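You operate a simulated robot arm through the tools that you are given. There is no shell and no other tool. Be economical: measure what you need, move in short steps, check, and stop when the job is done.

The job below is to be done with a simulated two-armed robot. You get a single attempt, and the scene is never put back.

TASK
The power box has tripped. Switch the blue charger off and get both docked batteries charging again.
Fine: main switch off before the reset, on again last. Where these are worked on the way, their far stop is far enough and under half their travel is too little: main switch.

Only the result counts: the job must be done as asked and must still hold three seconds after the hand-in. Knocking over, shifting, dropping, spilling or breaking anything else fails it.

THE ROBOT
Two 6-joint arms with two-finger grippers on one trunk, on a base that drives. Base frame: it is fixed to the floor where the robot stands at the start and does not move with it; the origin is under the middle of the robot, x ahead of it, y to its left, z up. Lengths are in m, angles in rad, forces in N, time in s.
The left shoulder is at the start at [0.06, 0.142, 0.9], the right one opposite. With the tool pointing down near the work surface each hand reaches from about 0.32 to 0.72 m from the robot's upright axis, wherever it stands, measured 20 degrees to its own side. Places, roughly: black dock [0.8, -1.8, 1]; black dock switch [0.8, -1.8, 1.1]; blue charger [0.8, -0.7, 0.9]; blue dock switch [0.8, -2.2, 1.1]; first switch [0.5, -0.6, 0.8]; fourth switch [0.5, -0.8, 0.8]; grey battery [0.75, -2, 1]; main switch [0.5, -0.2, 0.9]; reset button [0.6, -0.3, 0.9]; round plug [0.5, -1.5, 1]; second switch [0.5, -0.6, 0.8]; square plug [0.5, -1.25, 0.75]; third switch [0.5, -0.7, 0.8]; white battery [0.75, -1.75, 1]; white dock [0.8, -2, 1]; white dock switch [0.8, -2, 1.1]. Payload 2.45 kg a hand.
The TCP of each hand is the grasp point between the finger pads, 0.026 m short of the fingertips. In the tool frame z runs along the fingers and y along their closing line. Largest opening 0.096 m; the body of the gripper starts 0.069 m behind the TCP.
Orientation is that of the tool frame in the base frame, as a unit quaternion [x, y, z, w]. With the fingers straight down and closing along the base's y, the tool's x points along the base's -x, its y along +y and its z along -z.

THE INTERFACE
- The arms move only by the tool servo_tool. It takes "left_steps", "right_steps" or both (then of equal length, played together; a hand with none holds still); each is one flat list of numbers, 7 for each row, row after row: the shift along the tool's x, y, z in m, then the turn, a rotation vector about the tool's x, y, z in degrees, then the opening, from 0 (shut) to 1 (fully open). In form: [dx, dy, dz, wx, wy, wz, hand, dx, dy, dz, wx, wy, wz, hand, ...]. A call has 1 to 10 rows; each row is the pose to reach, as a shift and turn from the pose commanded when the call began, along the tool's axes at that moment. Rows are played at 5 a second. More than 0.05 m and 0.15 rad between two rows, or a gripper value outside its range, and nothing of the call is played. A pose out of reach is approached as far as the arm can. The call stops where the force on the tool passes 40 N (or 10 N more than at its start, if that is more) or the arm is blocked; 0.2 s more then pass. Each finger halts on what it meets, pressing with about 28 N; the grip force reading is that of the motor and also rises with nothing between the fingers. The clock runs only during rows and for 0.2 s after the last one: add rows that repeat a pose to give the fingers time. It gives the time, the measured TCP pose, the force on the tool (base axes), the opening and the grip force at its end, in the units of the frame above (readings bear some noise), with the torque about the TCP (base axes, N m) and any sound that the robot's microphone picked up.
- Cameras (640 x 400 px; columns grow to the right, rows downward): "scene" is now at [0.1345, -0.0466, 1.5168]; the picture's right is [-0.50, -0.86, 0.00], its down [-0.56, 0.32, -0.76] and it looks along [0.66, -0.38, -0.64] (base axes); focal length 250 px, centre (320, 200). "left" rides on the left gripper at [0.082, -0.003, -0.098] in its tool frame; the picture's right is [0.04, 1.00, 0.00], its down [-0.73, 0.03, -0.68] and it looks along [-0.68, 0.03, 0.73] (tool axes); focal length 256 px, centre (320, 200). "right" rides on the right gripper at [0.081, 0.003, -0.098] in its tool frame; the picture's right is [-0.04, 1.00, 0.00], its down [-0.73, -0.03, -0.68] and it looks along [-0.68, -0.03, 0.73] (tool axes); focal length 256 px, centre (320, 200). There is no depth. A picture from a camera that has moved, and an enlarged one, comes with that camera's place and axes in the base frame and with its lens.
- capture(camera): a new picture of that camera. The clock stands still meanwhile.
- raise_lower(by): slides the trunk up (or, below 0, down) by that many m; the arms and the scene camera ride with it, the base frame stays. It gives what a move gives, with no picture.
- base_move(legs): drives the robot by 1 to 6 legs, each [ahead, turn to the left] in m and rad, along the robot's own axes; the way and the turn of a leg run together, so that a leg with both is an arc; at most 1.5 m and 3.142 rad a leg. The arms and the cameras ride along, it lands a little off, and it stops where it bumps. It gives what a move gives.
- head_to(pan, tilt): turns the head with the scene camera to pan (to the left, within 1.501 rad either way) and tilt (down, from -0.506 to 1.204), counted from straight ahead of the robot. It gives what a move gives.
- enlarge(camera, box): a new picture of the part [left, top, right, bottom] of that camera's present view, enlarged. The clock stands still meanwhile.
- finish_job(): hands the job in; it is judged then, once.

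Work in short steps. Places have to be worked out from the pictures, the camera data and where the tool is seen: move nearer, look again, correct. Check each grasp and each placing, and mend what went wrong. You have 120 turns and 92 pictures in all, those below and enlarged ones among them. Open the grippers and draw the arms clear of the work before you hand the job in, unless the task says otherwise; then end with one line.

The tools are called after "Emit:" as a command line: name --argument value ..., lists and objects as JSON in quotes. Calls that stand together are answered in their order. servo_tool: Moves the arms, as the interface text tells. Its arguments: {"type":"object","properties":{"left_steps":{"type":"array"},"right_steps":{"type":"array"}},"required":[]} The other tools are called the same way: raise_lower (by) slides the trunk up or down; base_move (legs) drives the base; head_to (pan, tilt) turns the head that bears the scene camera; capture (camera) takes a picture; enlarge (camera, box) takes an enlarged picture of a part of a camera's view; finish_job () hands the job in.

At the start:

```text
clock: 0.0
left_ee_pos: [0.4386, -0.0003, 1.1761]
left_ee_rot: [-0.001, 1.0, -0.001, 0.0]
left_force: [0.2, 0.5, -0.1]
left_moment: [0.0, -0.01, -0.03]
left_width: 0.096
left_gripper_force: 0.1
right_ee_pos: [0.2846, -0.3861, 1.204]
right_ee_rot: [-0.001, 1.0, 0.0, 0.0]
right_force: [0.1, 0.2, 0.2]
right_moment: [0.02, 0.03, 0.01]
right_width: 0.096
right_gripper_force: 0.1
trunk travel left (down, up): [-0.525, 0.065]
robot x, y, heading: [0.0004, -0.0014, -0.001]
head pan, tilt: [-0.527, 0.7]
```

scene: 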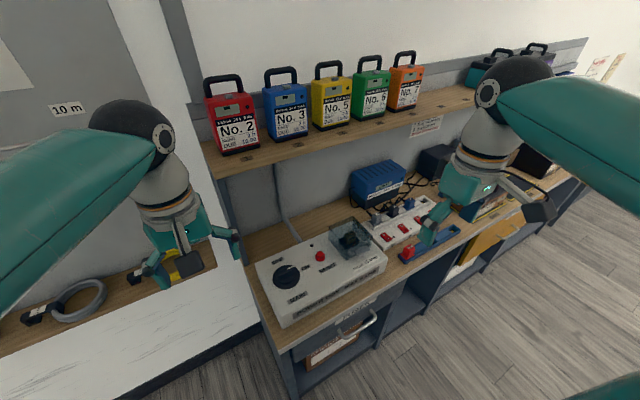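
right: 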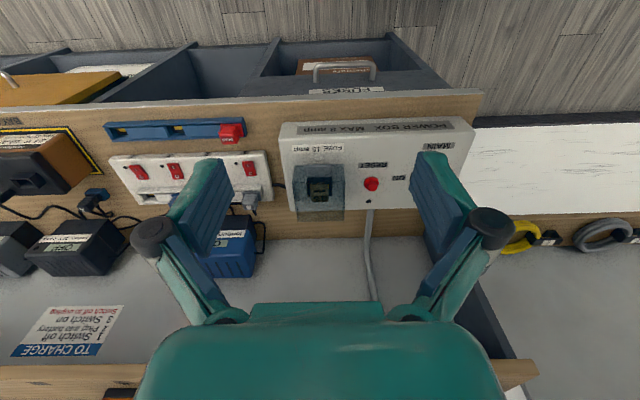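
left: 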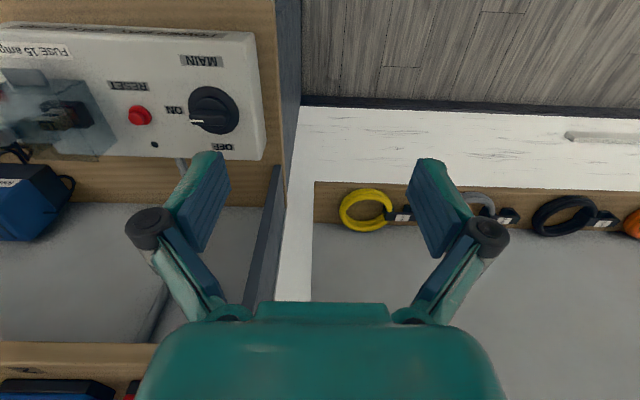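

The pictures show the power box, a strip with switches and chargers. I look more closely at the box and the instructions.

Emit:
enlarge --camera "scene" --box '[240, 150, 480, 320]'

Emit:
enlarge --camera "right" --box '[0, 90, 300, 380]'

Emit:
head_to --pan -1.1 --tilt 0.5

Emit:
capture --camera "scene"

```text
2.35 times, centred on (360, 235) of scene
camera zoom: at [0.1345, -0.0466, 1.5168], right [-0.5, -0.86, 0.0], down [-0.56, 0.32, -0.76], along [0.66, -0.38, -0.64], focal length 589 px, centre (226, 118)
```

zoom: 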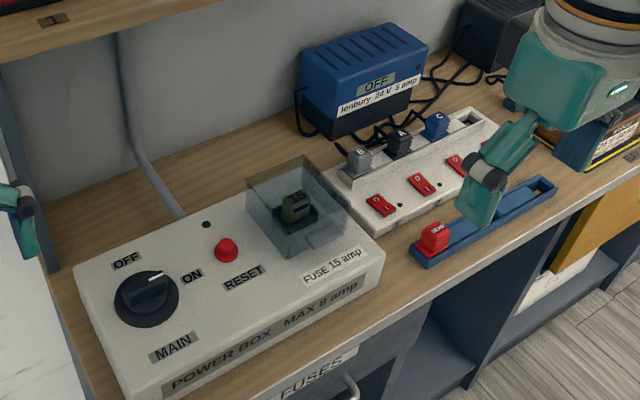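

```text
1.38 times, centred on (150, 235) of right
camera zoom: at [0.2021, -0.3826, 1.3021], right [0.04, 1.0, 0.0], down [0.73, -0.03, 0.68], along [0.68, -0.03, -0.73], focal length 353 px, centre (554, 152)
```

zoom: 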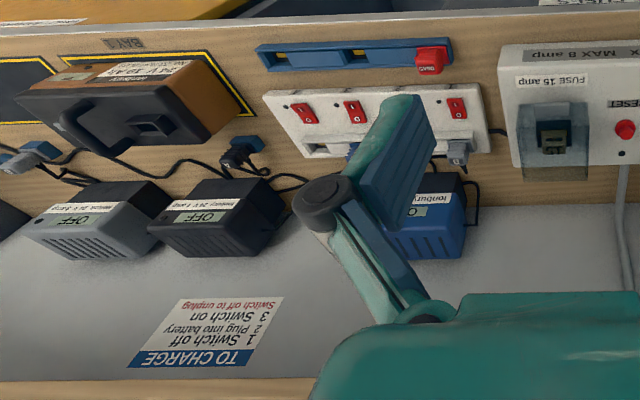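

```text
clock: 1.0
left_ee_pos: [0.4388, 0.0001, 1.1779]
left_ee_rot: [-0.001, 1.0, -0.001, -0.001]
left_force: [0.0, -0.4, 0.4]
left_moment: [-0.04, -0.02, 0.0]
left_width: 0.096
left_gripper_force: 0.1
right_ee_pos: [0.2833, -0.3868, 1.2046]
right_ee_rot: [-0.001, 1.0, 0.0, -0.001]
right_force: [-0.1, -0.2, -0.1]
right_moment: [0.02, -0.02, -0.04]
right_width: 0.0959
right_gripper_force: 0.2
trunk travel left (down, up): [-0.525, 0.065]
robot x, y, heading: [0.0018, -0.0006, -0.003]
head pan, tilt: [-1.1, 0.499]
```

```text
86 pictures are left
camera scene: at [0.1025, -0.0849, 1.5345], right [-0.89, -0.45, 0.0], down [-0.22, 0.43, -0.88], along [0.4, -0.78, -0.48], focal length 250 px, centre (320, 200)
```

scene: 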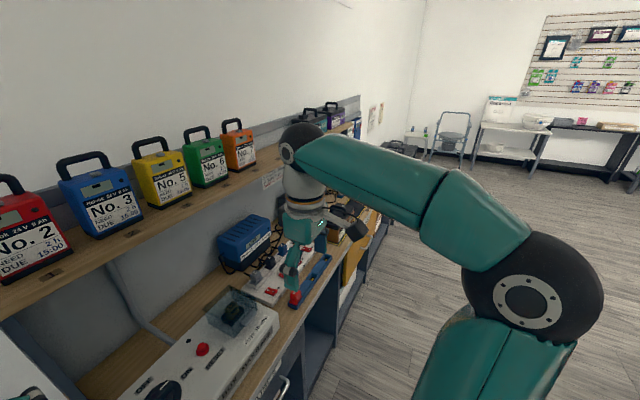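

The strip has plugs B, A, C with unclear cabling, so I drive along the bench to view the docks and chargers, heading -y with the head turned left.

Emit:
base_move --legs '[[0, -1.57], [0.7, 0]]'

Emit:
head_to --pan 1.4 --tilt 0.6

Emit:
capture --camera "scene"

Emit:
base_move --legs '[[1.1, 0]]'

Emit:
capture --camera "scene"

```text
clock: 4.7
left_ee_pos: [0.1174, -0.4282, 1.1781]
left_ee_rot: [0.605, 0.796, 0.0, 0.0]
left_force: [-0.9, -0.4, -0.1]
left_moment: [0.07, -0.08, -0.01]
left_width: 0.0961
left_gripper_force: 0.0
right_ee_pos: [-0.2971, -0.3812, 1.2041]
right_ee_rot: [0.605, 0.796, 0.0, 0.001]
right_force: [-0.4, -0.7, -1.0]
right_moment: [0.01, -0.05, 0.01]
right_width: 0.0959
right_gripper_force: 0.0
trunk travel left (down, up): [-0.525, 0.065]
robot x, y, heading: [0.0381, 0.0079, -1.326]
head pan, tilt: [-1.1, 0.499]
stopped in leg 1: the robot was blocked; the commanded pose is now the measured one
```

```text
clock: 7.0
left_ee_pos: [0.1195, -0.4275, 1.1794]
left_ee_rot: [0.605, 0.796, -0.002, -0.001]
left_force: [-0.9, 0.2, -0.3]
left_moment: [0.0, 0.0, -0.02]
left_width: 0.096
left_gripper_force: 0.2
right_ee_pos: [-0.2948, -0.3789, 1.2066]
right_ee_rot: [0.605, 0.796, 0.0, 0.001]
right_force: [-0.3, -1.1, -1.2]
right_moment: [0.05, 0.01, 0.0]
right_width: 0.0958
right_gripper_force: 0.0
trunk travel left (down, up): [-0.525, 0.065]
robot x, y, heading: [0.0402, 0.0058, -1.319]
head pan, tilt: [1.4, 0.6]
```

```text
85 pictures are left
camera scene: at [0.1418, -0.0464, 1.5255], right [0.08, -1.0, 0.0], down [-0.56, -0.04, -0.83], along [0.82, 0.06, -0.56], focal length 250 px, centre (320, 200)
```

scene: 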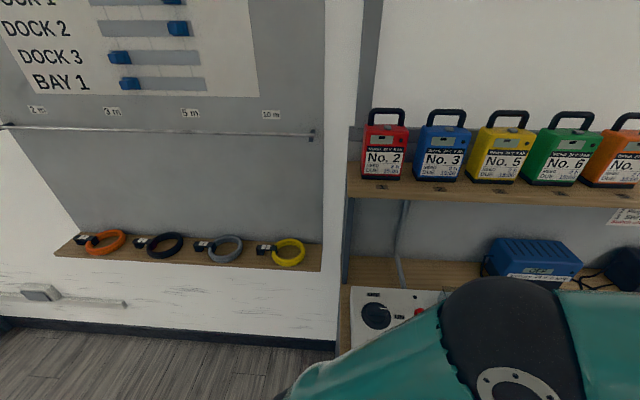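

```text
clock: 10.0
left_ee_pos: [0.2146, -0.8037, 1.1812]
left_ee_rot: [0.598, 0.801, -0.002, 0.0]
left_force: [0.2, -0.4, -0.4]
left_moment: [0.02, 0.01, 0.0]
left_width: 0.096
left_gripper_force: 0.0
right_ee_pos: [-0.1986, -0.766, 1.2063]
right_ee_rot: [0.597, 0.802, -0.001, 0.001]
right_force: [-0.2, -0.2, -0.4]
right_moment: [0.1, -0.01, -0.03]
right_width: 0.0963
right_gripper_force: 0.2
trunk travel left (down, up): [-0.525, 0.065]
robot x, y, heading: [0.115, -0.3709, -1.249]
head pan, tilt: [1.4, 0.6]
stopped in leg 1: the robot was blocked; the commanded pose is now the measured one
```

```text
84 pictures are left
camera scene: at [0.222, -0.4224, 1.5253], right [0.15, -0.99, 0.0], down [-0.56, -0.08, -0.83], along [0.82, 0.12, -0.56], focal length 250 px, centre (320, 200)
```

scene: 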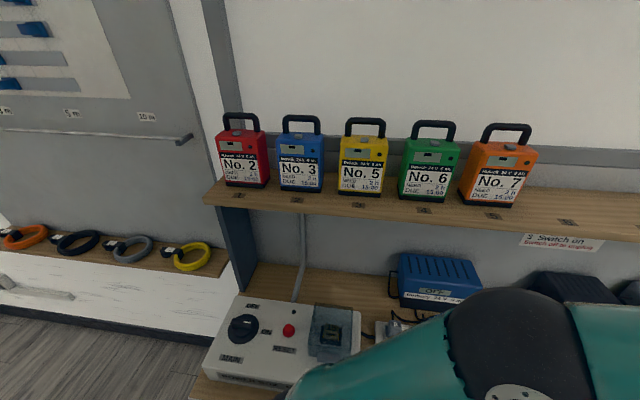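

The base is against the bench. I back off, turn further right, and drive away from the bench a little.

Emit:
base_move --legs '[[-0.35, 0], [0, -0.65], [0.5, 0], [0, 0.33], [0.6, 0]]'

Emit:
capture --camera "scene"

```text
clock: 21.0
left_ee_pos: [-0.1831, -1.5623, 1.1821]
left_ee_rot: [0.718, 0.696, -0.003, -0.001]
left_force: [-0.2, 0.4, 0.2]
left_moment: [0.02, 0.01, -0.02]
left_width: 0.0959
left_gripper_force: 0.2
right_ee_pos: [-0.5649, -1.3939, 1.2081]
right_ee_rot: [0.718, 0.696, -0.001, 0.001]
right_force: [0.3, 0.2, -0.4]
right_moment: [0.03, -0.01, 0.0]
right_width: 0.0962
right_gripper_force: 0.1
trunk travel left (down, up): [-0.525, 0.065]
robot x, y, heading: [-0.1414, -1.1203, -1.571]
head pan, tilt: [1.4, 0.6]
```

```text
83 pictures are left
camera scene: at [-0.0541, -1.2013, 1.5255], right [-0.17, -0.99, 0.0], down [-0.56, 0.1, -0.83], along [0.81, -0.14, -0.56], focal length 250 px, centre (320, 200)
```

scene: 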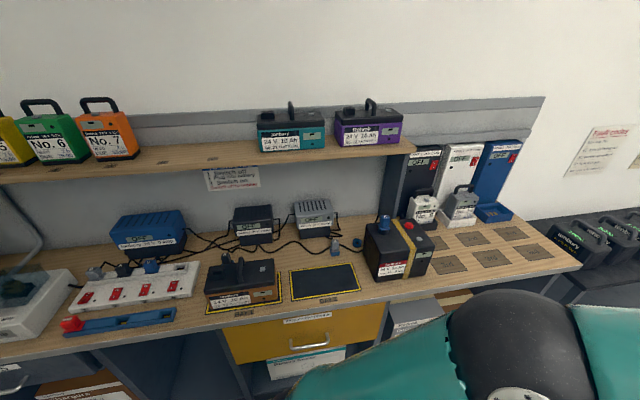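

Emit:
enlarge --camera "scene" --box '[50, 180, 290, 340]'

Emit:
enlarge --camera "scene" --box '[190, 180, 390, 310]'

Emit:
enlarge --camera "scene" --box '[350, 110, 640, 300]'

```text
2.50 times, centred on (170, 260) of scene
camera zoom: at [-0.0541, -1.2013, 1.5255], right [-0.17, -0.99, 0.0], down [-0.56, 0.1, -0.83], along [0.81, -0.14, -0.56], focal length 626 px, centre (695, 50)
```

zoom: 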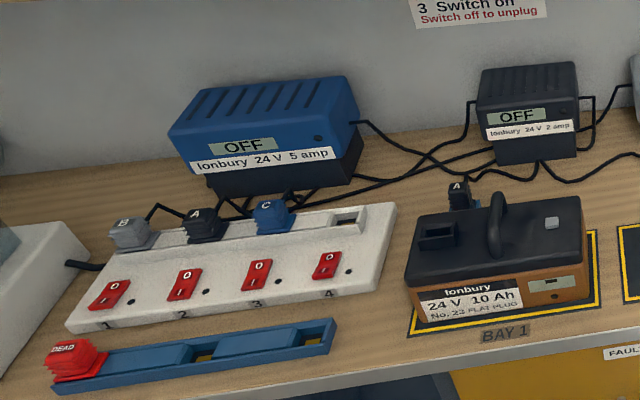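

```text
3.08 times, centred on (290, 245) of scene
camera zoom: at [-0.0541, -1.2013, 1.5255], right [-0.17, -0.99, 0.0], down [-0.56, 0.1, -0.83], along [0.81, -0.14, -0.56], focal length 771 px, centre (412, 62)
```

zoom: 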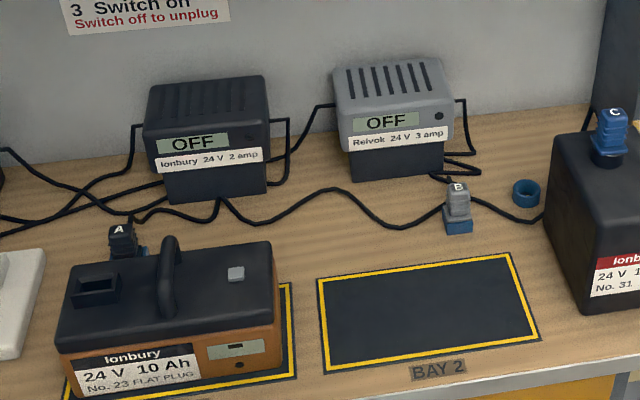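

```text
2.11 times, centred on (495, 205) of scene
camera zoom: at [-0.0541, -1.2013, 1.5255], right [-0.17, -0.99, 0.0], down [-0.56, 0.1, -0.83], along [0.81, -0.14, -0.56], focal length 527 px, centre (-48, 190)
```

zoom: 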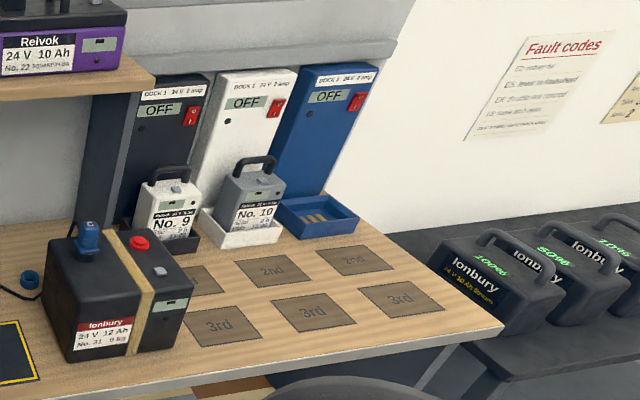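

Docks 1–3 at the far end: white No. 9 in the black dock, grey No. 10 in the white dock, blue dock empty. I drive on for a closer look at the dock labels and switches, and the fault codes.

Emit:
base_move --legs '[[0.75, 0]]'

Emit:
enlarge --camera "scene" --box '[130, 80, 450, 280]'

Emit:
enlarge --camera "scene" --box '[400, 50, 640, 200]'

```text
clock: 25.1
left_ee_pos: [-0.1868, -2.3133, 1.182]
left_ee_rot: [0.72, 0.694, -0.003, -0.002]
left_force: [0.6, -0.3, -0.5]
left_moment: [0.02, 0.0, 0.03]
left_width: 0.0959
left_gripper_force: 0.1
right_ee_pos: [-0.5678, -2.1446, 1.2082]
right_ee_rot: [0.719, 0.695, -0.002, 0.001]
right_force: [0.0, 0.4, -0.1]
right_moment: [0.01, -0.06, 0.0]
right_width: 0.0959
right_gripper_force: 0.1
trunk travel left (down, up): [-0.525, 0.065]
robot x, y, heading: [-0.1444, -1.8744, -1.57]
head pan, tilt: [1.4, 0.6]
```

```text
2.00 times, centred on (290, 180) of scene
camera zoom: at [-0.0558, -1.953, 1.5254], right [-0.17, -0.98, 0.0], down [-0.56, 0.1, -0.83], along [0.81, -0.14, -0.57], focal length 501 px, centre (380, 240)
```

zoom: 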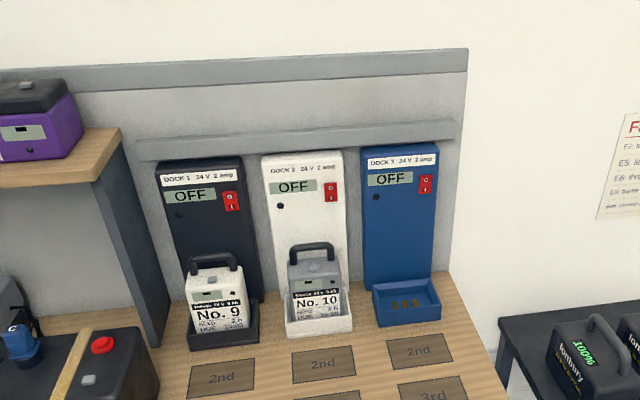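

```text
2.67 times, centred on (520, 125) of scene
camera zoom: at [-0.0558, -1.953, 1.5254], right [-0.17, -0.98, 0.0], down [-0.56, 0.1, -0.83], along [0.81, -0.14, -0.57], focal length 668 px, centre (-213, 400)
```

zoom: 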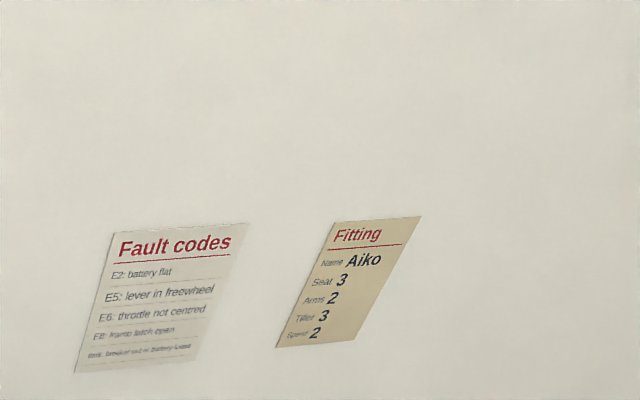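

The docks are 2 A each; I zoom in on the rocker states, and likewise later on the strip switches.

Emit:
enlarge --camera "scene" --box '[210, 155, 360, 190]'

Emit:
head_to --pan 1.5 --tilt 0.25

Emit:
base_move --legs '[[-0.95, 0]]'

Emit:
head_to --pan 1.5 --tilt 0.7

Emit:
capture --camera "scene"

```text
4.27 times, centred on (285, 172) of scene
camera zoom: at [-0.0558, -1.953, 1.5254], right [-0.17, -0.98, 0.0], down [-0.56, 0.1, -0.83], along [0.81, -0.14, -0.57], focal length 1068 px, centre (469, 317)
```

zoom: 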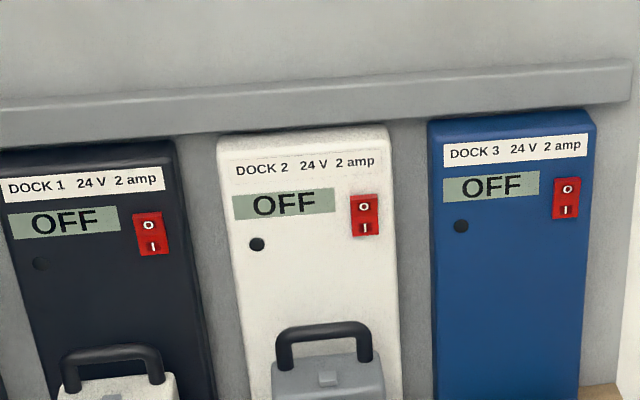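

```text
clock: 26.0
left_ee_pos: [-0.1866, -2.313, 1.1836]
left_ee_rot: [0.72, 0.694, -0.004, -0.002]
left_force: [-0.1, -0.5, -0.6]
left_moment: [0.0, 0.01, -0.01]
left_width: 0.0959
left_gripper_force: 0.1
right_ee_pos: [-0.5676, -2.1431, 1.2085]
right_ee_rot: [0.719, 0.695, -0.002, 0.001]
right_force: [0.2, -0.7, -0.1]
right_moment: [-0.01, 0.01, 0.0]
right_width: 0.0964
right_gripper_force: 0.0
trunk travel left (down, up): [-0.525, 0.065]
robot x, y, heading: [-0.1424, -1.8736, -1.576]
head pan, tilt: [1.499, 0.25]
```

```text
clock: 31.0
left_ee_pos: [-0.1818, -1.3649, 1.1825]
left_ee_rot: [0.719, 0.695, -0.002, 0.0]
left_force: [-0.5, 0.1, -0.3]
left_moment: [-0.03, -0.02, 0.02]
left_width: 0.0959
left_gripper_force: 0.1
right_ee_pos: [-0.5652, -1.197, 1.2095]
right_ee_rot: [0.718, 0.696, -0.001, 0.001]
right_force: [0.5, 0.6, 0.1]
right_moment: [-0.04, -0.01, 0.03]
right_width: 0.0958
right_gripper_force: 0.0
trunk travel left (down, up): [-0.525, 0.065]
robot x, y, heading: [-0.1395, -0.9258, -1.574]
head pan, tilt: [1.499, 0.25]
```

```text
clock: 31.9
left_ee_pos: [-0.1821, -1.3639, 1.1836]
left_ee_rot: [0.718, 0.696, -0.003, 0.0]
left_force: [-0.1, 0.5, -0.2]
left_moment: [0.03, -0.01, 0.02]
left_width: 0.0963
left_gripper_force: 0.1
right_ee_pos: [-0.5634, -1.1956, 1.2099]
right_ee_rot: [0.718, 0.696, -0.002, 0.001]
right_force: [0.3, 0.7, 0.0]
right_moment: [0.01, -0.02, -0.01]
right_width: 0.0963
right_gripper_force: 0.0
trunk travel left (down, up): [-0.525, 0.065]
robot x, y, heading: [-0.1402, -0.9272, -1.576]
head pan, tilt: [1.499, 0.7]
```

```text
76 pictures are left
camera scene: at [-0.0555, -0.9946, 1.5169], right [-0.07, -1.0, 0.0], down [-0.64, 0.05, -0.77], along [0.76, -0.06, -0.64], focal length 250 px, centre (320, 200)
```

scene: 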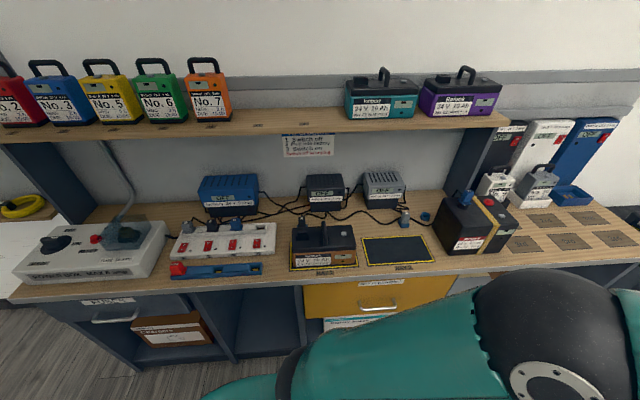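

Emit:
enlarge --camera "scene" --box '[160, 170, 290, 285]'

Emit:
enlarge --camera "scene" --box '[250, 160, 470, 250]'

```text
3.48 times, centred on (225, 228) of scene
camera zoom: at [-0.0555, -0.9946, 1.5169], right [-0.07, -1.0, 0.0], down [-0.64, 0.05, -0.77], along [0.76, -0.06, -0.64], focal length 871 px, centre (650, 104)
```

zoom: 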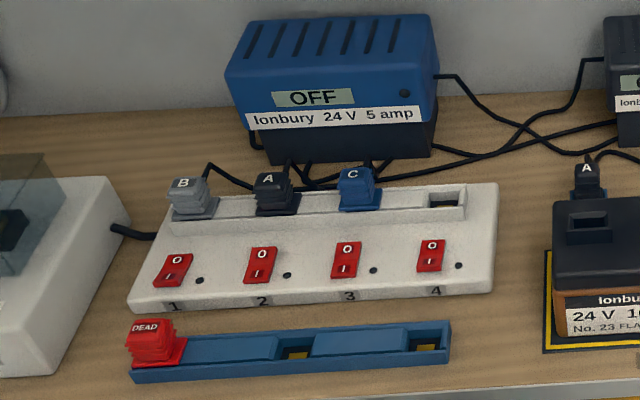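

```text
2.91 times, centred on (360, 205) of scene
camera zoom: at [-0.0555, -0.9946, 1.5169], right [-0.07, -1.0, 0.0], down [-0.64, 0.05, -0.77], along [0.76, -0.06, -0.64], focal length 728 px, centre (204, 186)
```

zoom: 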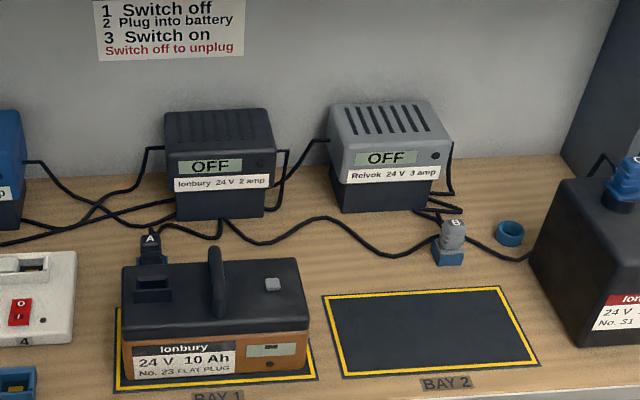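

I turn to face the bench here and move nearer, so the wrist camera can inspect the strip and cables.

Emit:
base_move --legs '[[-0.35, 0], [0, 1.57], [0.12, 0]]'

Emit:
head_to --pan -0.3 --tilt 0.85

Emit:
capture --camera "scene"

Emit:
capture --camera "right"

```text
clock: 37.3
left_ee_pos: [0.2615, -0.7714, 1.1836]
left_ee_rot: [0.188, 0.982, -0.005, 0.001]
left_force: [0.3, 0.3, -0.5]
left_moment: [-0.08, 0.05, 0.03]
left_width: 0.0961
left_gripper_force: 0.1
right_ee_pos: [-0.0254, -1.0719, 1.2097]
right_ee_rot: [0.187, 0.982, -0.002, 0.002]
right_force: [-0.3, 0.1, -0.1]
right_moment: [-0.03, -0.05, -0.02]
right_width: 0.0959
right_gripper_force: 0.1
trunk travel left (down, up): [-0.525, 0.065]
robot x, y, heading: [-0.1543, -0.6133, -0.336]
head pan, tilt: [1.499, 0.7]
stopped in leg 2: the robot was blocked; the commanded pose is now the measured one
```

```text
clock: 39.1
left_ee_pos: [0.2591, -0.7725, 1.1852]
left_ee_rot: [0.188, 0.982, -0.002, 0.001]
left_force: [-0.7, 0.0, 0.8]
left_moment: [0.04, -0.02, 0.02]
left_width: 0.0963
left_gripper_force: 0.1
right_ee_pos: [-0.0267, -1.0739, 1.2104]
right_ee_rot: [0.187, 0.982, -0.001, 0.003]
right_force: [-0.4, -0.1, -0.5]
right_moment: [-0.02, 0.0, 0.0]
right_width: 0.0961
right_gripper_force: 0.0
trunk travel left (down, up): [-0.525, 0.065]
robot x, y, heading: [-0.1535, -0.6169, -0.339]
head pan, tilt: [-0.3, 0.85]
```

```text
73 pictures are left
camera scene: at [-0.0318, -0.6851, 1.5045], right [-0.59, -0.8, 0.0], down [-0.6, 0.45, -0.66], along [0.53, -0.39, -0.75], focal length 250 px, centre (320, 200)
```

scene: 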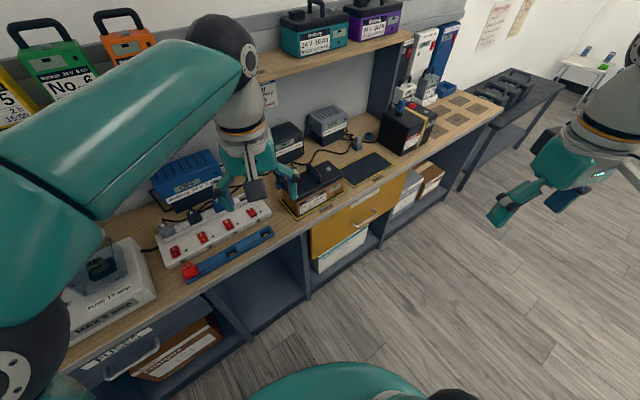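

```text
72 pictures are left
camera right: at [-0.1021, -1.0404, 1.3076], right [0.4, 0.91, 0.0], down [0.67, -0.29, 0.68], along [0.62, -0.28, -0.73], focal length 256 px, centre (320, 200)
```

right: 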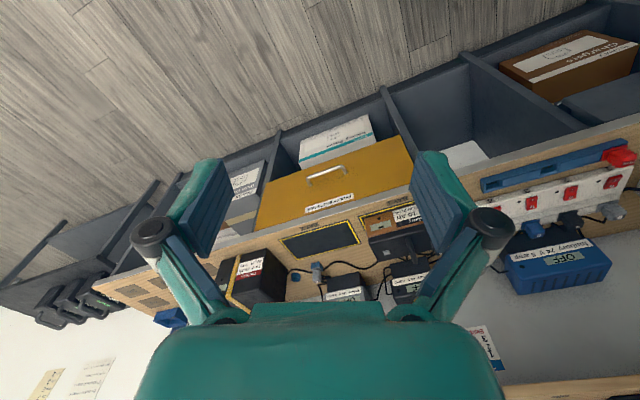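

The turn was blocked, probably by a base corner against the bench. I back up some and finish the turn.

Emit:
base_move --legs '[[-0.12, 0], [0, 0.336], [0.2, 0]]'

```text
clock: 42.8
left_ee_pos: [0.3726, -0.585, 1.184]
left_ee_rot: [0.021, 1.0, -0.003, 0.001]
left_force: [0.7, 0.5, 0.2]
left_moment: [-0.01, 0.03, -0.01]
left_width: 0.0958
left_gripper_force: 0.1
right_ee_pos: [0.2039, -0.9659, 1.2096]
right_ee_rot: [0.017, 1.0, -0.001, 0.001]
right_force: [0.0, -0.2, -0.8]
right_moment: [-0.05, 0.02, 0.02]
right_width: 0.096
right_gripper_force: 0.0
trunk travel left (down, up): [-0.525, 0.065]
robot x, y, heading: [-0.0685, -0.5722, 0.007]
head pan, tilt: [-0.3, 0.85]
```

Emit:
capture --camera "left"

Emit:
capture --camera "scene"

```text
71 pictures are left
camera left: at [0.2915, -0.5856, 1.2814], right [0.0, 1.0, -0.01], down [0.73, 0.0, 0.68], along [0.68, 0.0, -0.73], focal length 256 px, centre (320, 200)
```

left: 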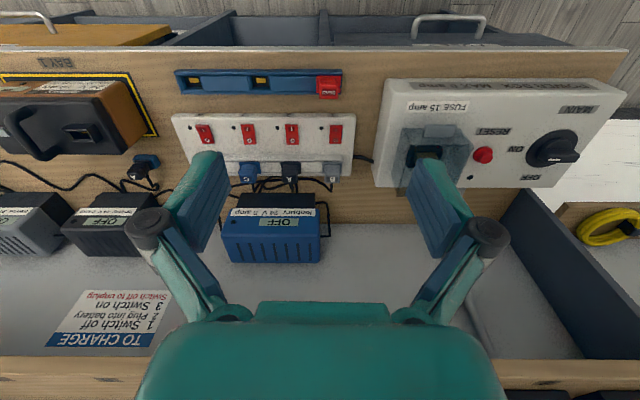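

```text
70 pictures are left
camera scene: at [0.0687, -0.5989, 1.5044], right [-0.29, -0.96, 0.0], down [-0.72, 0.22, -0.66], along [0.63, -0.19, -0.75], focal length 250 px, centre (320, 200)
```

scene: 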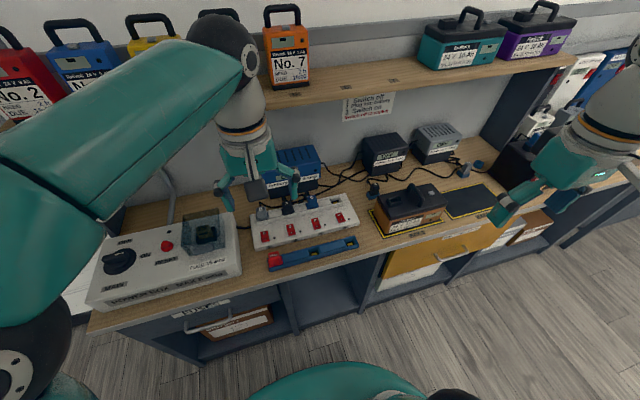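

Emit:
enlarge --camera "left" --box '[160, 100, 360, 270]'

Emit:
enlarge --camera "left" --box '[370, 60, 630, 210]'

Emit:
enlarge --camera "left" --box '[0, 140, 240, 290]'

```text
2.35 times, centred on (260, 185) of left
camera zoom: at [0.2915, -0.5856, 1.2814], right [0.0, 1.0, -0.01], down [0.73, 0.0, 0.68], along [0.68, 0.0, -0.73], focal length 602 px, centre (461, 235)
```

zoom: 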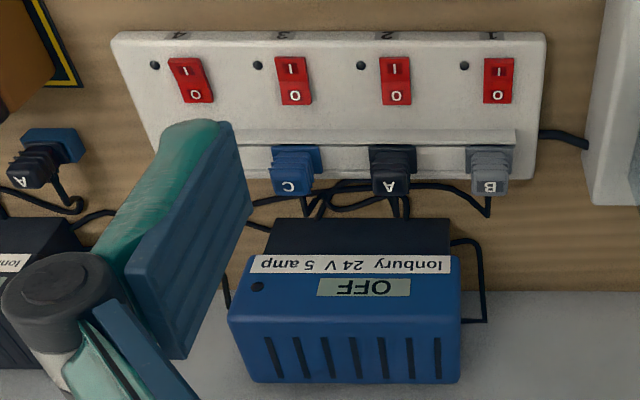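

```text
2.46 times, centred on (500, 135) of left
camera zoom: at [0.2915, -0.5856, 1.2814], right [0.0, 1.0, -0.01], down [0.73, 0.0, 0.68], along [0.68, 0.0, -0.73], focal length 630 px, centre (-123, 360)
```

zoom: 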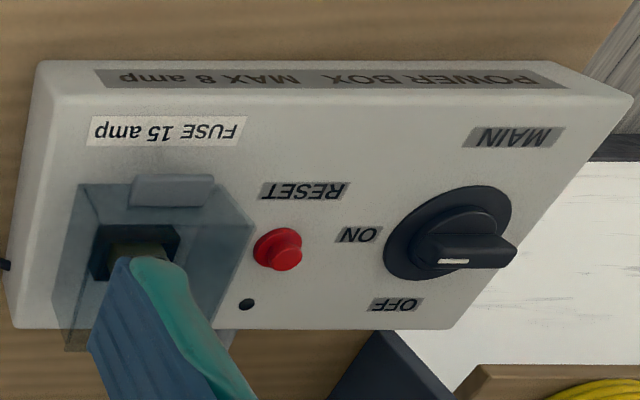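

```text
2.67 times, centred on (120, 215) of left
camera zoom: at [0.2915, -0.5856, 1.2814], right [0.0, 1.0, -0.01], down [0.73, 0.0, 0.68], along [0.68, 0.0, -0.73], focal length 683 px, centre (853, 160)
```

zoom: 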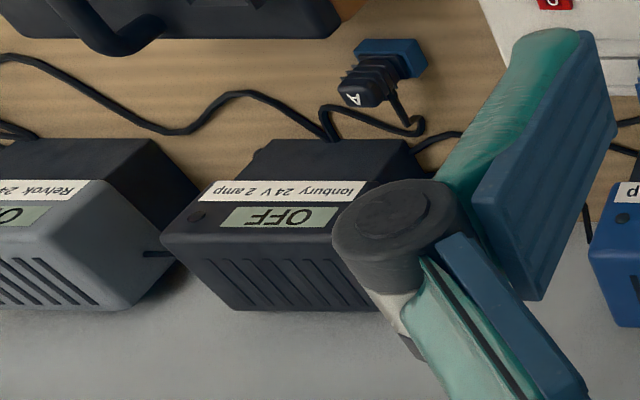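

The main knob points to ON. I view the cables from the right wrist camera and unobstructed head view to trace which plug belongs to the blue charger.

Emit:
servo_tool --left_steps '[0.04, 0.04, 0, 0, 0, 0, 1, 0.08, 0.08, 0, 0, 0, 0, 1, 0.1, 0.12, 0, 0, 0, 0, 1, 0.1, 0.16, 0, 0, 0, 0, 1, 0.1, 0.2, 0, 0, 0, 0, 1]'

Emit:
enlarge --camera "right" --box '[200, 100, 640, 320]'

Emit:
enlarge --camera "scene" --box '[240, 120, 400, 230]'

Emit:
enlarge --camera "scene" --box '[340, 110, 500, 220]'

```text
refused: row 1 steps farther than a row can; nothing moved
```

```text
1.45 times, centred on (420, 210) of right
camera zoom: at [0.1218, -0.9577, 1.3074], right [0.08, 1.0, 0.0], down [0.73, -0.05, 0.68], along [0.68, -0.05, -0.73], focal length 372 px, centre (174, 186)
```

zoom: 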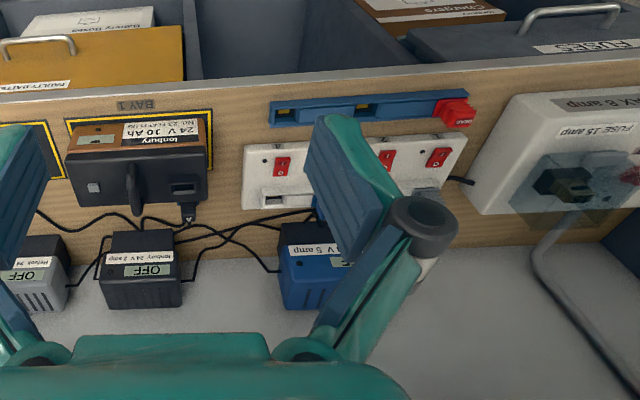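

```text
3.64 times, centred on (320, 175) of scene
camera zoom: at [0.0687, -0.5989, 1.5044], right [-0.29, -0.96, 0.0], down [-0.72, 0.22, -0.66], along [0.63, -0.19, -0.75], focal length 911 px, centre (320, 291)
```

zoom: 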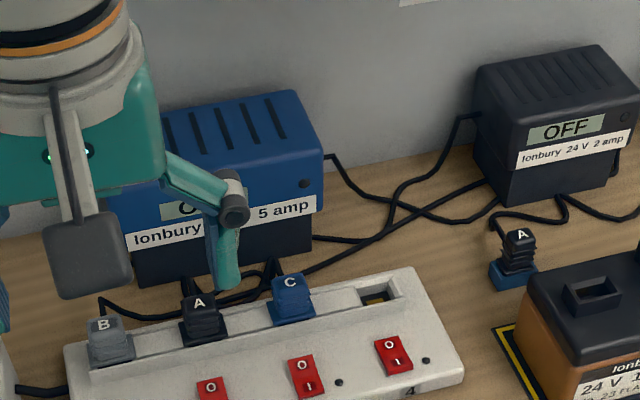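

```text
3.64 times, centred on (420, 165) of scene
camera zoom: at [0.0687, -0.5989, 1.5044], right [-0.29, -0.96, 0.0], down [-0.72, 0.22, -0.66], along [0.63, -0.19, -0.75], focal length 911 px, centre (-44, 327)
```

zoom: 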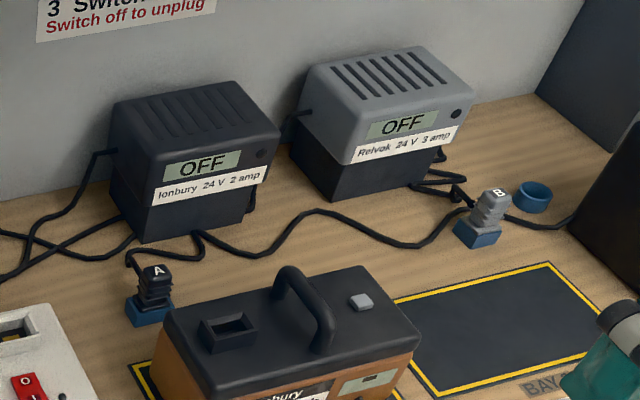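

Cords cross; I move the left hand aside and the right hand forward for a closer look.

Emit:
servo_tool --left_steps '[0.03, 0.03, 0, 0, 0, 0, 1, 0.06, 0.06, 0, 0, 0, 0, 1, 0.08, 0.1, 0, 0, 0, 0, 1, 0.08, 0.14, 0, 0, 0, 0, 1, 0.08, 0.18, 0, 0, 0, 0, 1]' --right_steps '[-0.05, 0, 0, 0, 0, 0, 1, -0.1, 0, 0, 0, 0, 0, 1, -0.15, 0, 0, 0, 0, 0, 1, -0.19, 0, 0, 0, 0, 0, 1, -0.22, 0, 0, 0, 0, 0, 1]'

Emit:
capture --camera "right"

Emit:
capture --camera "scene"

```text
clock: 44.0
left_ee_pos: [0.3005, -0.403, 1.1815]
left_ee_rot: [0.02, 1.0, -0.003, 0.002]
left_force: [0.1, 1.1, 0.3]
left_moment: [-0.07, 0.04, 0.03]
left_width: 0.0959
left_gripper_force: 0.0
right_ee_pos: [0.422, -0.9736, 1.2111]
right_ee_rot: [0.018, 1.0, -0.001, 0.001]
right_force: [0.2, 0.2, 0.1]
right_moment: [0.01, 0.04, 0.01]
right_width: 0.0959
right_gripper_force: 0.0
trunk travel left (down, up): [-0.525, 0.065]
robot x, y, heading: [-0.0689, -0.5711, 0.005]
head pan, tilt: [-0.3, 0.85]
```

```text
63 pictures are left
camera right: at [0.3414, -0.9656, 1.3083], right [0.08, 1.0, 0.0], down [0.73, -0.05, 0.68], along [0.68, -0.05, -0.73], focal length 256 px, centre (320, 200)
```

right: 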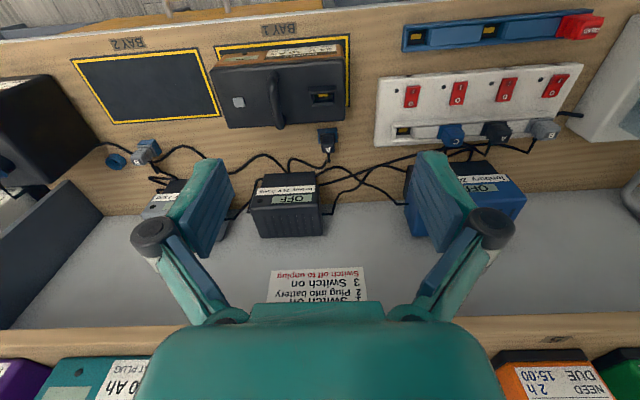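

```text
62 pictures are left
camera scene: at [0.0682, -0.5982, 1.5044], right [-0.29, -0.96, 0.0], down [-0.72, 0.22, -0.66], along [0.63, -0.19, -0.75], focal length 250 px, centre (320, 200)
```

scene: 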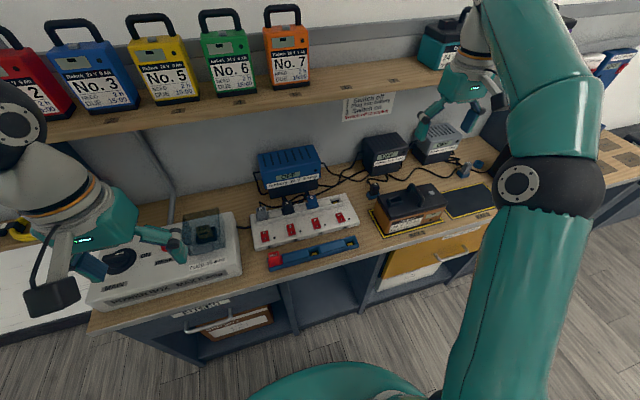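

Emit:
enlarge --camera "right" --box '[230, 100, 420, 220]'

Emit:
enlarge --camera "scene" --box '[245, 135, 375, 225]'

Emit:
enlarge --camera "right" --box '[370, 50, 590, 220]'

```text
3.33 times, centred on (325, 160) of right
camera zoom: at [0.3414, -0.9656, 1.3083], right [0.08, 1.0, 0.0], down [0.73, -0.05, 0.68], along [0.68, -0.05, -0.73], focal length 853 px, centre (303, 333)
```

zoom: 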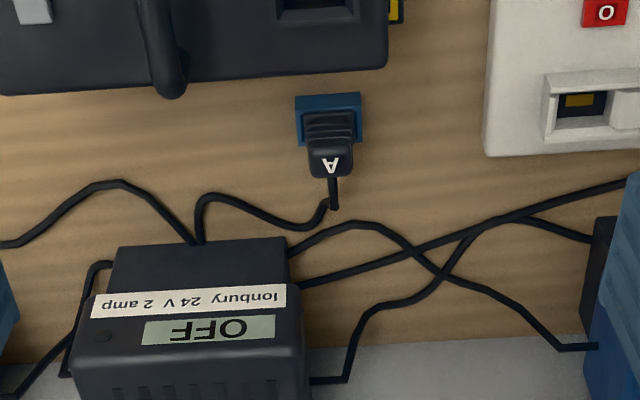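

```text
4.44 times, centred on (310, 180) of scene
camera zoom: at [0.0682, -0.5982, 1.5044], right [-0.29, -0.96, 0.0], down [-0.72, 0.22, -0.66], along [0.63, -0.19, -0.75], focal length 1113 px, centre (364, 289)
```

zoom: 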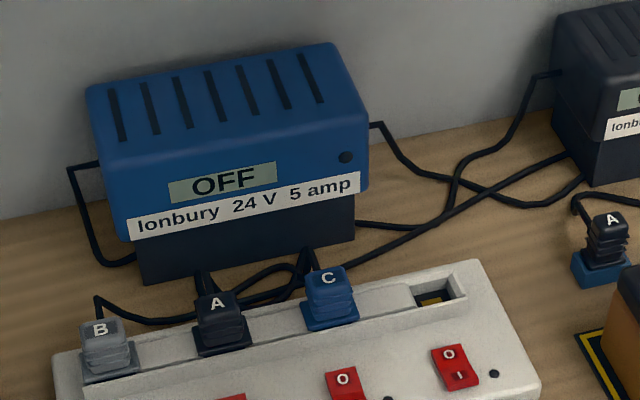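

```text
2.35 times, centred on (480, 135) of right
camera zoom: at [0.3414, -0.9656, 1.3083], right [0.08, 1.0, 0.0], down [0.73, -0.05, 0.68], along [0.68, -0.05, -0.73], focal length 602 px, centre (-56, 353)
```

zoom: 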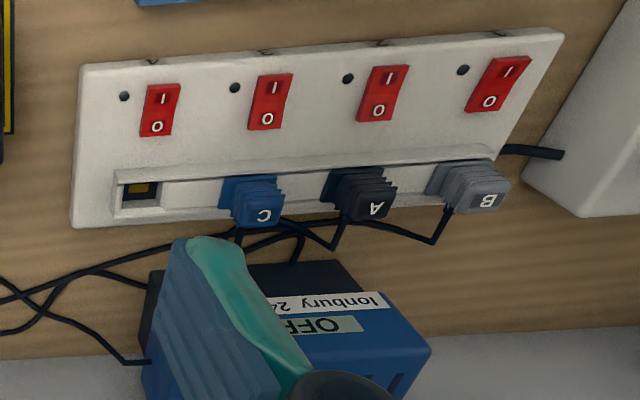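

Hidden crossings under the chargers make it ambiguous; I look at the far plug ends and at the rockers more closely.

Emit:
enlarge --camera "right" --box '[70, 110, 250, 220]'

Emit:
enlarge --camera "scene" --box '[255, 205, 355, 250]'

```text
3.56 times, centred on (160, 165) of right
camera zoom: at [0.3414, -0.9656, 1.3083], right [0.08, 1.0, 0.0], down [0.73, -0.05, 0.68], along [0.68, -0.05, -0.73], focal length 910 px, centre (889, 324)
```

zoom: 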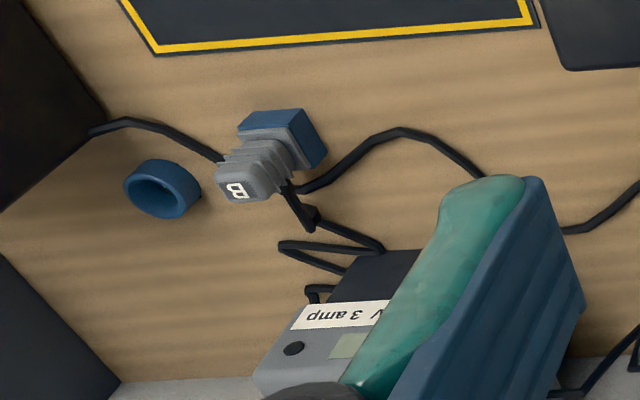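

```text
6.40 times, centred on (305, 228) of scene
camera zoom: at [0.0682, -0.5982, 1.5044], right [-0.29, -0.96, 0.0], down [-0.72, 0.22, -0.66], along [0.63, -0.19, -0.75], focal length 1603 px, centre (416, 24)
```

zoom: 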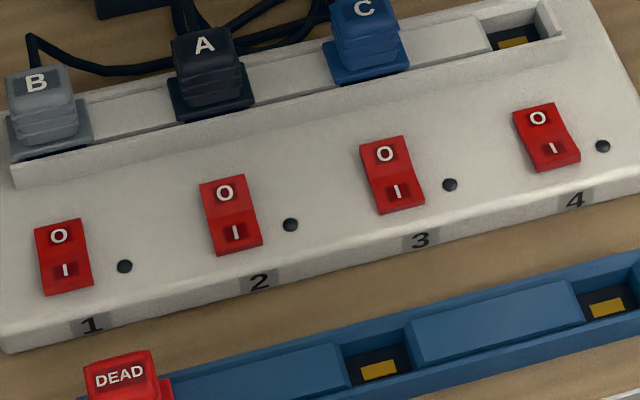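

B belongs to grey; the long cord is C; so blue is A or C. I bring the left camera close to the strip to read the rockers and cable exits at the blue charger.

Emit:
servo_tool --left_steps '[0, -0.045, 0.01, 0, 0, 0, 1, -0.01, -0.09, 0.02, 0, 0, 0, 1, -0.03, -0.13, 0.03, 0, 0, 0, 1, -0.05, -0.17, 0.05, 0, 0, 0, 1, -0.08, -0.2, 0.07, 0, 0, 0, 1, -0.1, -0.23, 0.1, 0, 0, 0, 1, -0.11, -0.25, 0.12, 0, 0, 0, 1]'

Emit:
capture --camera "left"

```text
clock: 45.6
left_ee_pos: [0.401, -0.6588, 1.0651]
left_ee_rot: [0.02, 1.0, -0.003, 0.002]
left_force: [0.1, -0.1, 0.8]
left_moment: [0.01, -0.01, -0.03]
left_width: 0.0962
left_gripper_force: 0.0
right_ee_pos: [0.423, -0.9742, 1.211]
right_ee_rot: [0.018, 1.0, -0.001, 0.002]
right_force: [-0.6, -0.7, 0.4]
right_moment: [-0.01, -0.02, -0.03]
right_width: 0.0959
right_gripper_force: 0.1
trunk travel left (down, up): [-0.525, 0.065]
robot x, y, heading: [-0.0687, -0.5767, 0.005]
head pan, tilt: [-0.3, 0.85]
```

```text
56 pictures are left
camera left: at [0.319, -0.6581, 1.1623], right [0.0, 1.0, -0.01], down [0.73, 0.0, 0.68], along [0.68, 0.0, -0.73], focal length 256 px, centre (320, 200)
```

left: 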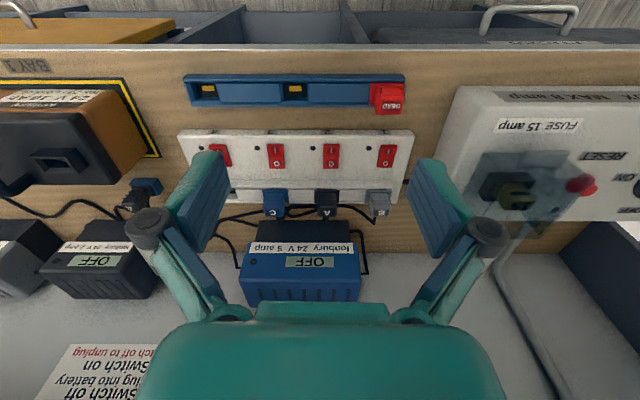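

Emit:
enlarge --camera "left" --box '[195, 130, 415, 250]'

Emit:
enlarge --camera "left" --box '[255, 135, 405, 175]'

```text
2.91 times, centred on (305, 190) of left
camera zoom: at [0.319, -0.6581, 1.1623], right [0.0, 1.0, -0.01], down [0.73, 0.0, 0.68], along [0.68, 0.0, -0.73], focal length 745 px, centre (364, 229)
```

zoom: 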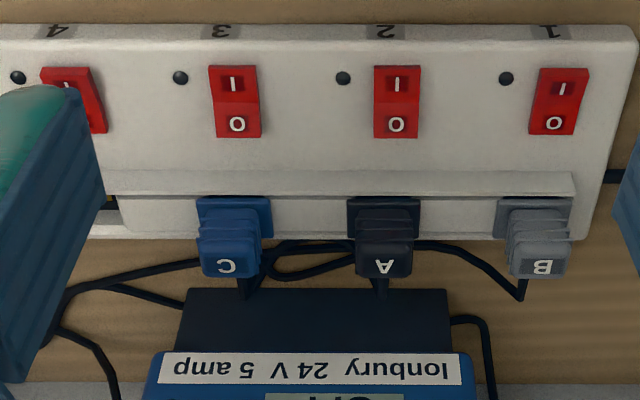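

```text
4.27 times, centred on (330, 155) of left
camera zoom: at [0.319, -0.6581, 1.1623], right [0.0, 1.0, -0.01], down [0.73, 0.0, 0.68], along [0.68, 0.0, -0.73], focal length 1092 px, centre (277, 392)
```

zoom: 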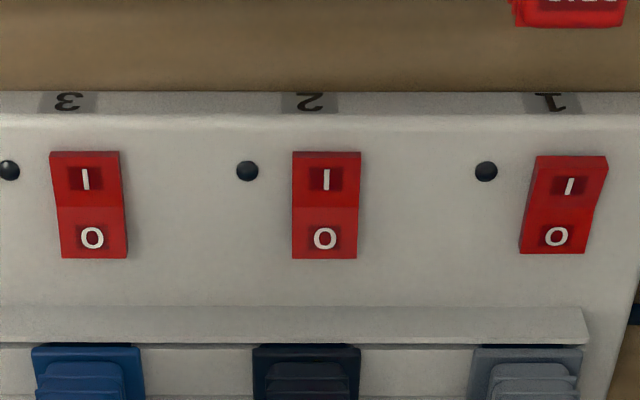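

Switches 2 and 3 look ON (tilted to the front), 1 OFF. I move the camera closer to see the cords between plugs and blue charger.

Emit:
servo_tool --left_steps '[-0.02, 0, 0.04, 0, 0, 0, 1, -0.05, 0, 0.06, 0, 0, 0, 1, -0.07, 0, 0.06, 0, 0, 0, 1]'

Emit:
enlarge --camera "left" --box '[220, 110, 420, 230]'

```text
clock: 46.4
left_ee_pos: [0.4709, -0.6596, 1.0057]
left_ee_rot: [0.02, 1.0, -0.004, 0.001]
left_force: [0.0, -0.5, 0.5]
left_moment: [0.0, 0.06, 0.01]
left_width: 0.0961
left_gripper_force: 0.0
right_ee_pos: [0.4226, -0.9742, 1.2096]
right_ee_rot: [0.019, 1.0, -0.001, 0.002]
right_force: [0.9, -0.1, -0.2]
right_moment: [0.01, -0.01, 0.02]
right_width: 0.096
right_gripper_force: 0.0
trunk travel left (down, up): [-0.525, 0.065]
robot x, y, heading: [-0.0692, -0.5753, 0.003]
head pan, tilt: [-0.3, 0.85]
```

```text
3.20 times, centred on (320, 170) of left
camera zoom: at [0.3898, -0.6604, 1.1039], right [0.0, 1.0, -0.01], down [0.73, 0.0, 0.68], along [0.68, 0.0, -0.73], focal length 819 px, centre (320, 296)
```

zoom: 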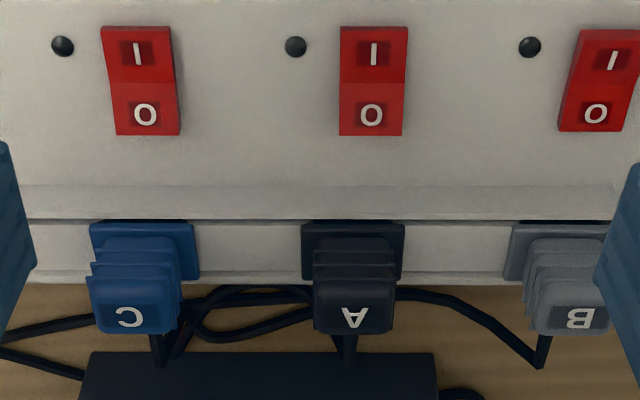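

I yaw the left hand so its camera looks along the gap between plugs and the blue charger from the left side.

Emit:
servo_tool --left_steps '[0, 0.02, -0.03, 0, 0, 8, 1, 0, 0.04, -0.05, 0, 0, 16, 1, 0, 0.06, -0.06, 0, 0, 24, 1, 0, 0.08, -0.06, 0, 0, 32, 1, -0.02, 0.1, -0.06, 0, 0, 40, 1, -0.04, 0.12, -0.06, 0, 0, 48, 1, -0.06, 0.14, -0.06, 0, 0, 56, 1, -0.08, 0.16, -0.06, 0, 0, 64, 1, -0.09, 0.17, -0.06, 0, 0, 72, 1, -0.09, 0.17, -0.06, 0, 0, 80, 1]'

Emit:
capture --camera "left"

```text
clock: 48.6
left_ee_pos: [0.5568, -0.4938, 1.0617]
left_ee_rot: [0.659, 0.752, -0.002, 0.002]
left_force: [-0.4, -0.5, -0.4]
left_moment: [0.02, 0.01, 0.0]
left_width: 0.0961
left_gripper_force: 0.0
left hand out of reach, approached as far as the arm can: row 9, 10
right_ee_pos: [0.4229, -0.9747, 1.2098]
right_ee_rot: [0.018, 1.0, -0.001, 0.001]
right_force: [0.0, -0.6, -0.8]
right_moment: [0.02, -0.01, 0.0]
right_width: 0.0959
right_gripper_force: 0.1
trunk travel left (down, up): [-0.525, 0.065]
robot x, y, heading: [-0.0696, -0.5739, 0.005]
head pan, tilt: [-0.3, 0.85]
```

```text
52 pictures are left
camera left: at [0.5424, -0.4138, 1.1583], right [0.99, 0.17, 0.0], down [0.12, -0.72, 0.68], along [0.12, -0.67, -0.73], focal length 256 px, centre (320, 200)
```

left: 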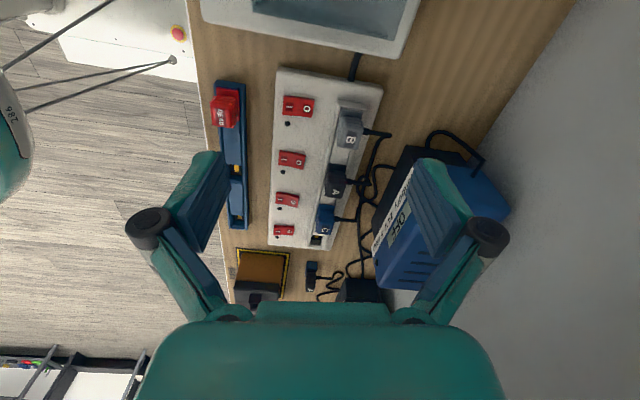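

Emit:
enlarge --camera "left" --box '[310, 100, 470, 270]'

Emit:
enlarge --camera "left" --box '[330, 150, 410, 230]'

```text
2.35 times, centred on (390, 185) of left
camera zoom: at [0.5424, -0.4138, 1.1583], right [0.99, 0.17, 0.0], down [0.12, -0.72, 0.68], along [0.12, -0.67, -0.73], focal length 602 px, centre (155, 235)
```

zoom: 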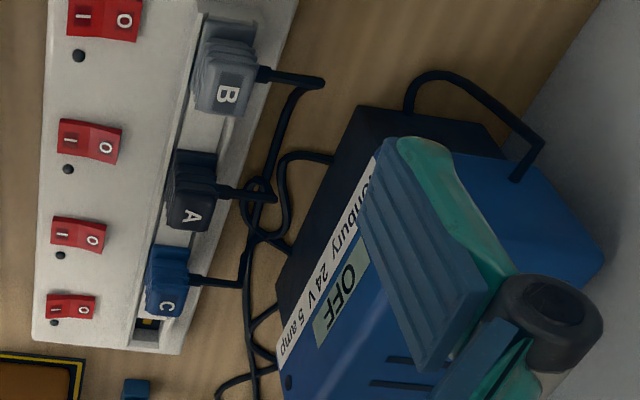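

```text
5.00 times, centred on (370, 190) of left
camera zoom: at [0.5424, -0.4138, 1.1583], right [0.99, 0.17, 0.0], down [0.12, -0.72, 0.68], along [0.12, -0.67, -0.73], focal length 1280 px, centre (70, 250)
```

zoom: 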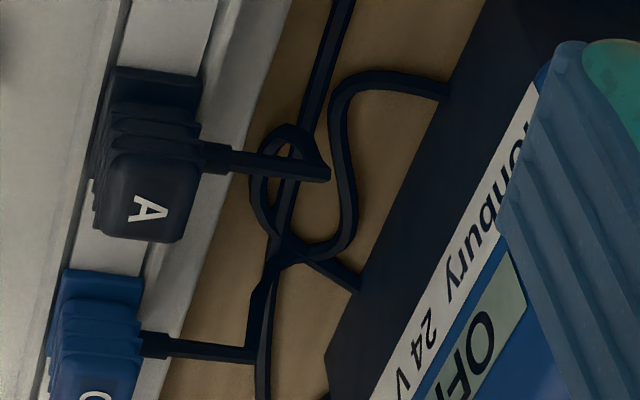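

Emit:
enlarge --camera "left" --box '[358, 172, 390, 212]'

```text
10.00 times, centred on (374, 192) of left
camera zoom: at [0.5424, -0.4138, 1.1583], right [0.99, 0.17, 0.0], down [0.12, -0.72, 0.68], along [0.12, -0.67, -0.73], focal length 2560 px, centre (-220, 280)
```

zoom: 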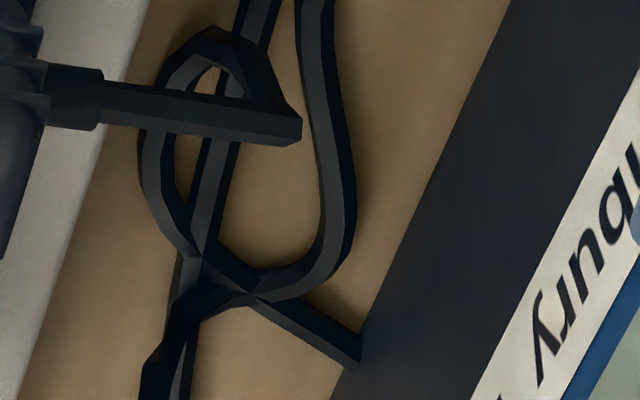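

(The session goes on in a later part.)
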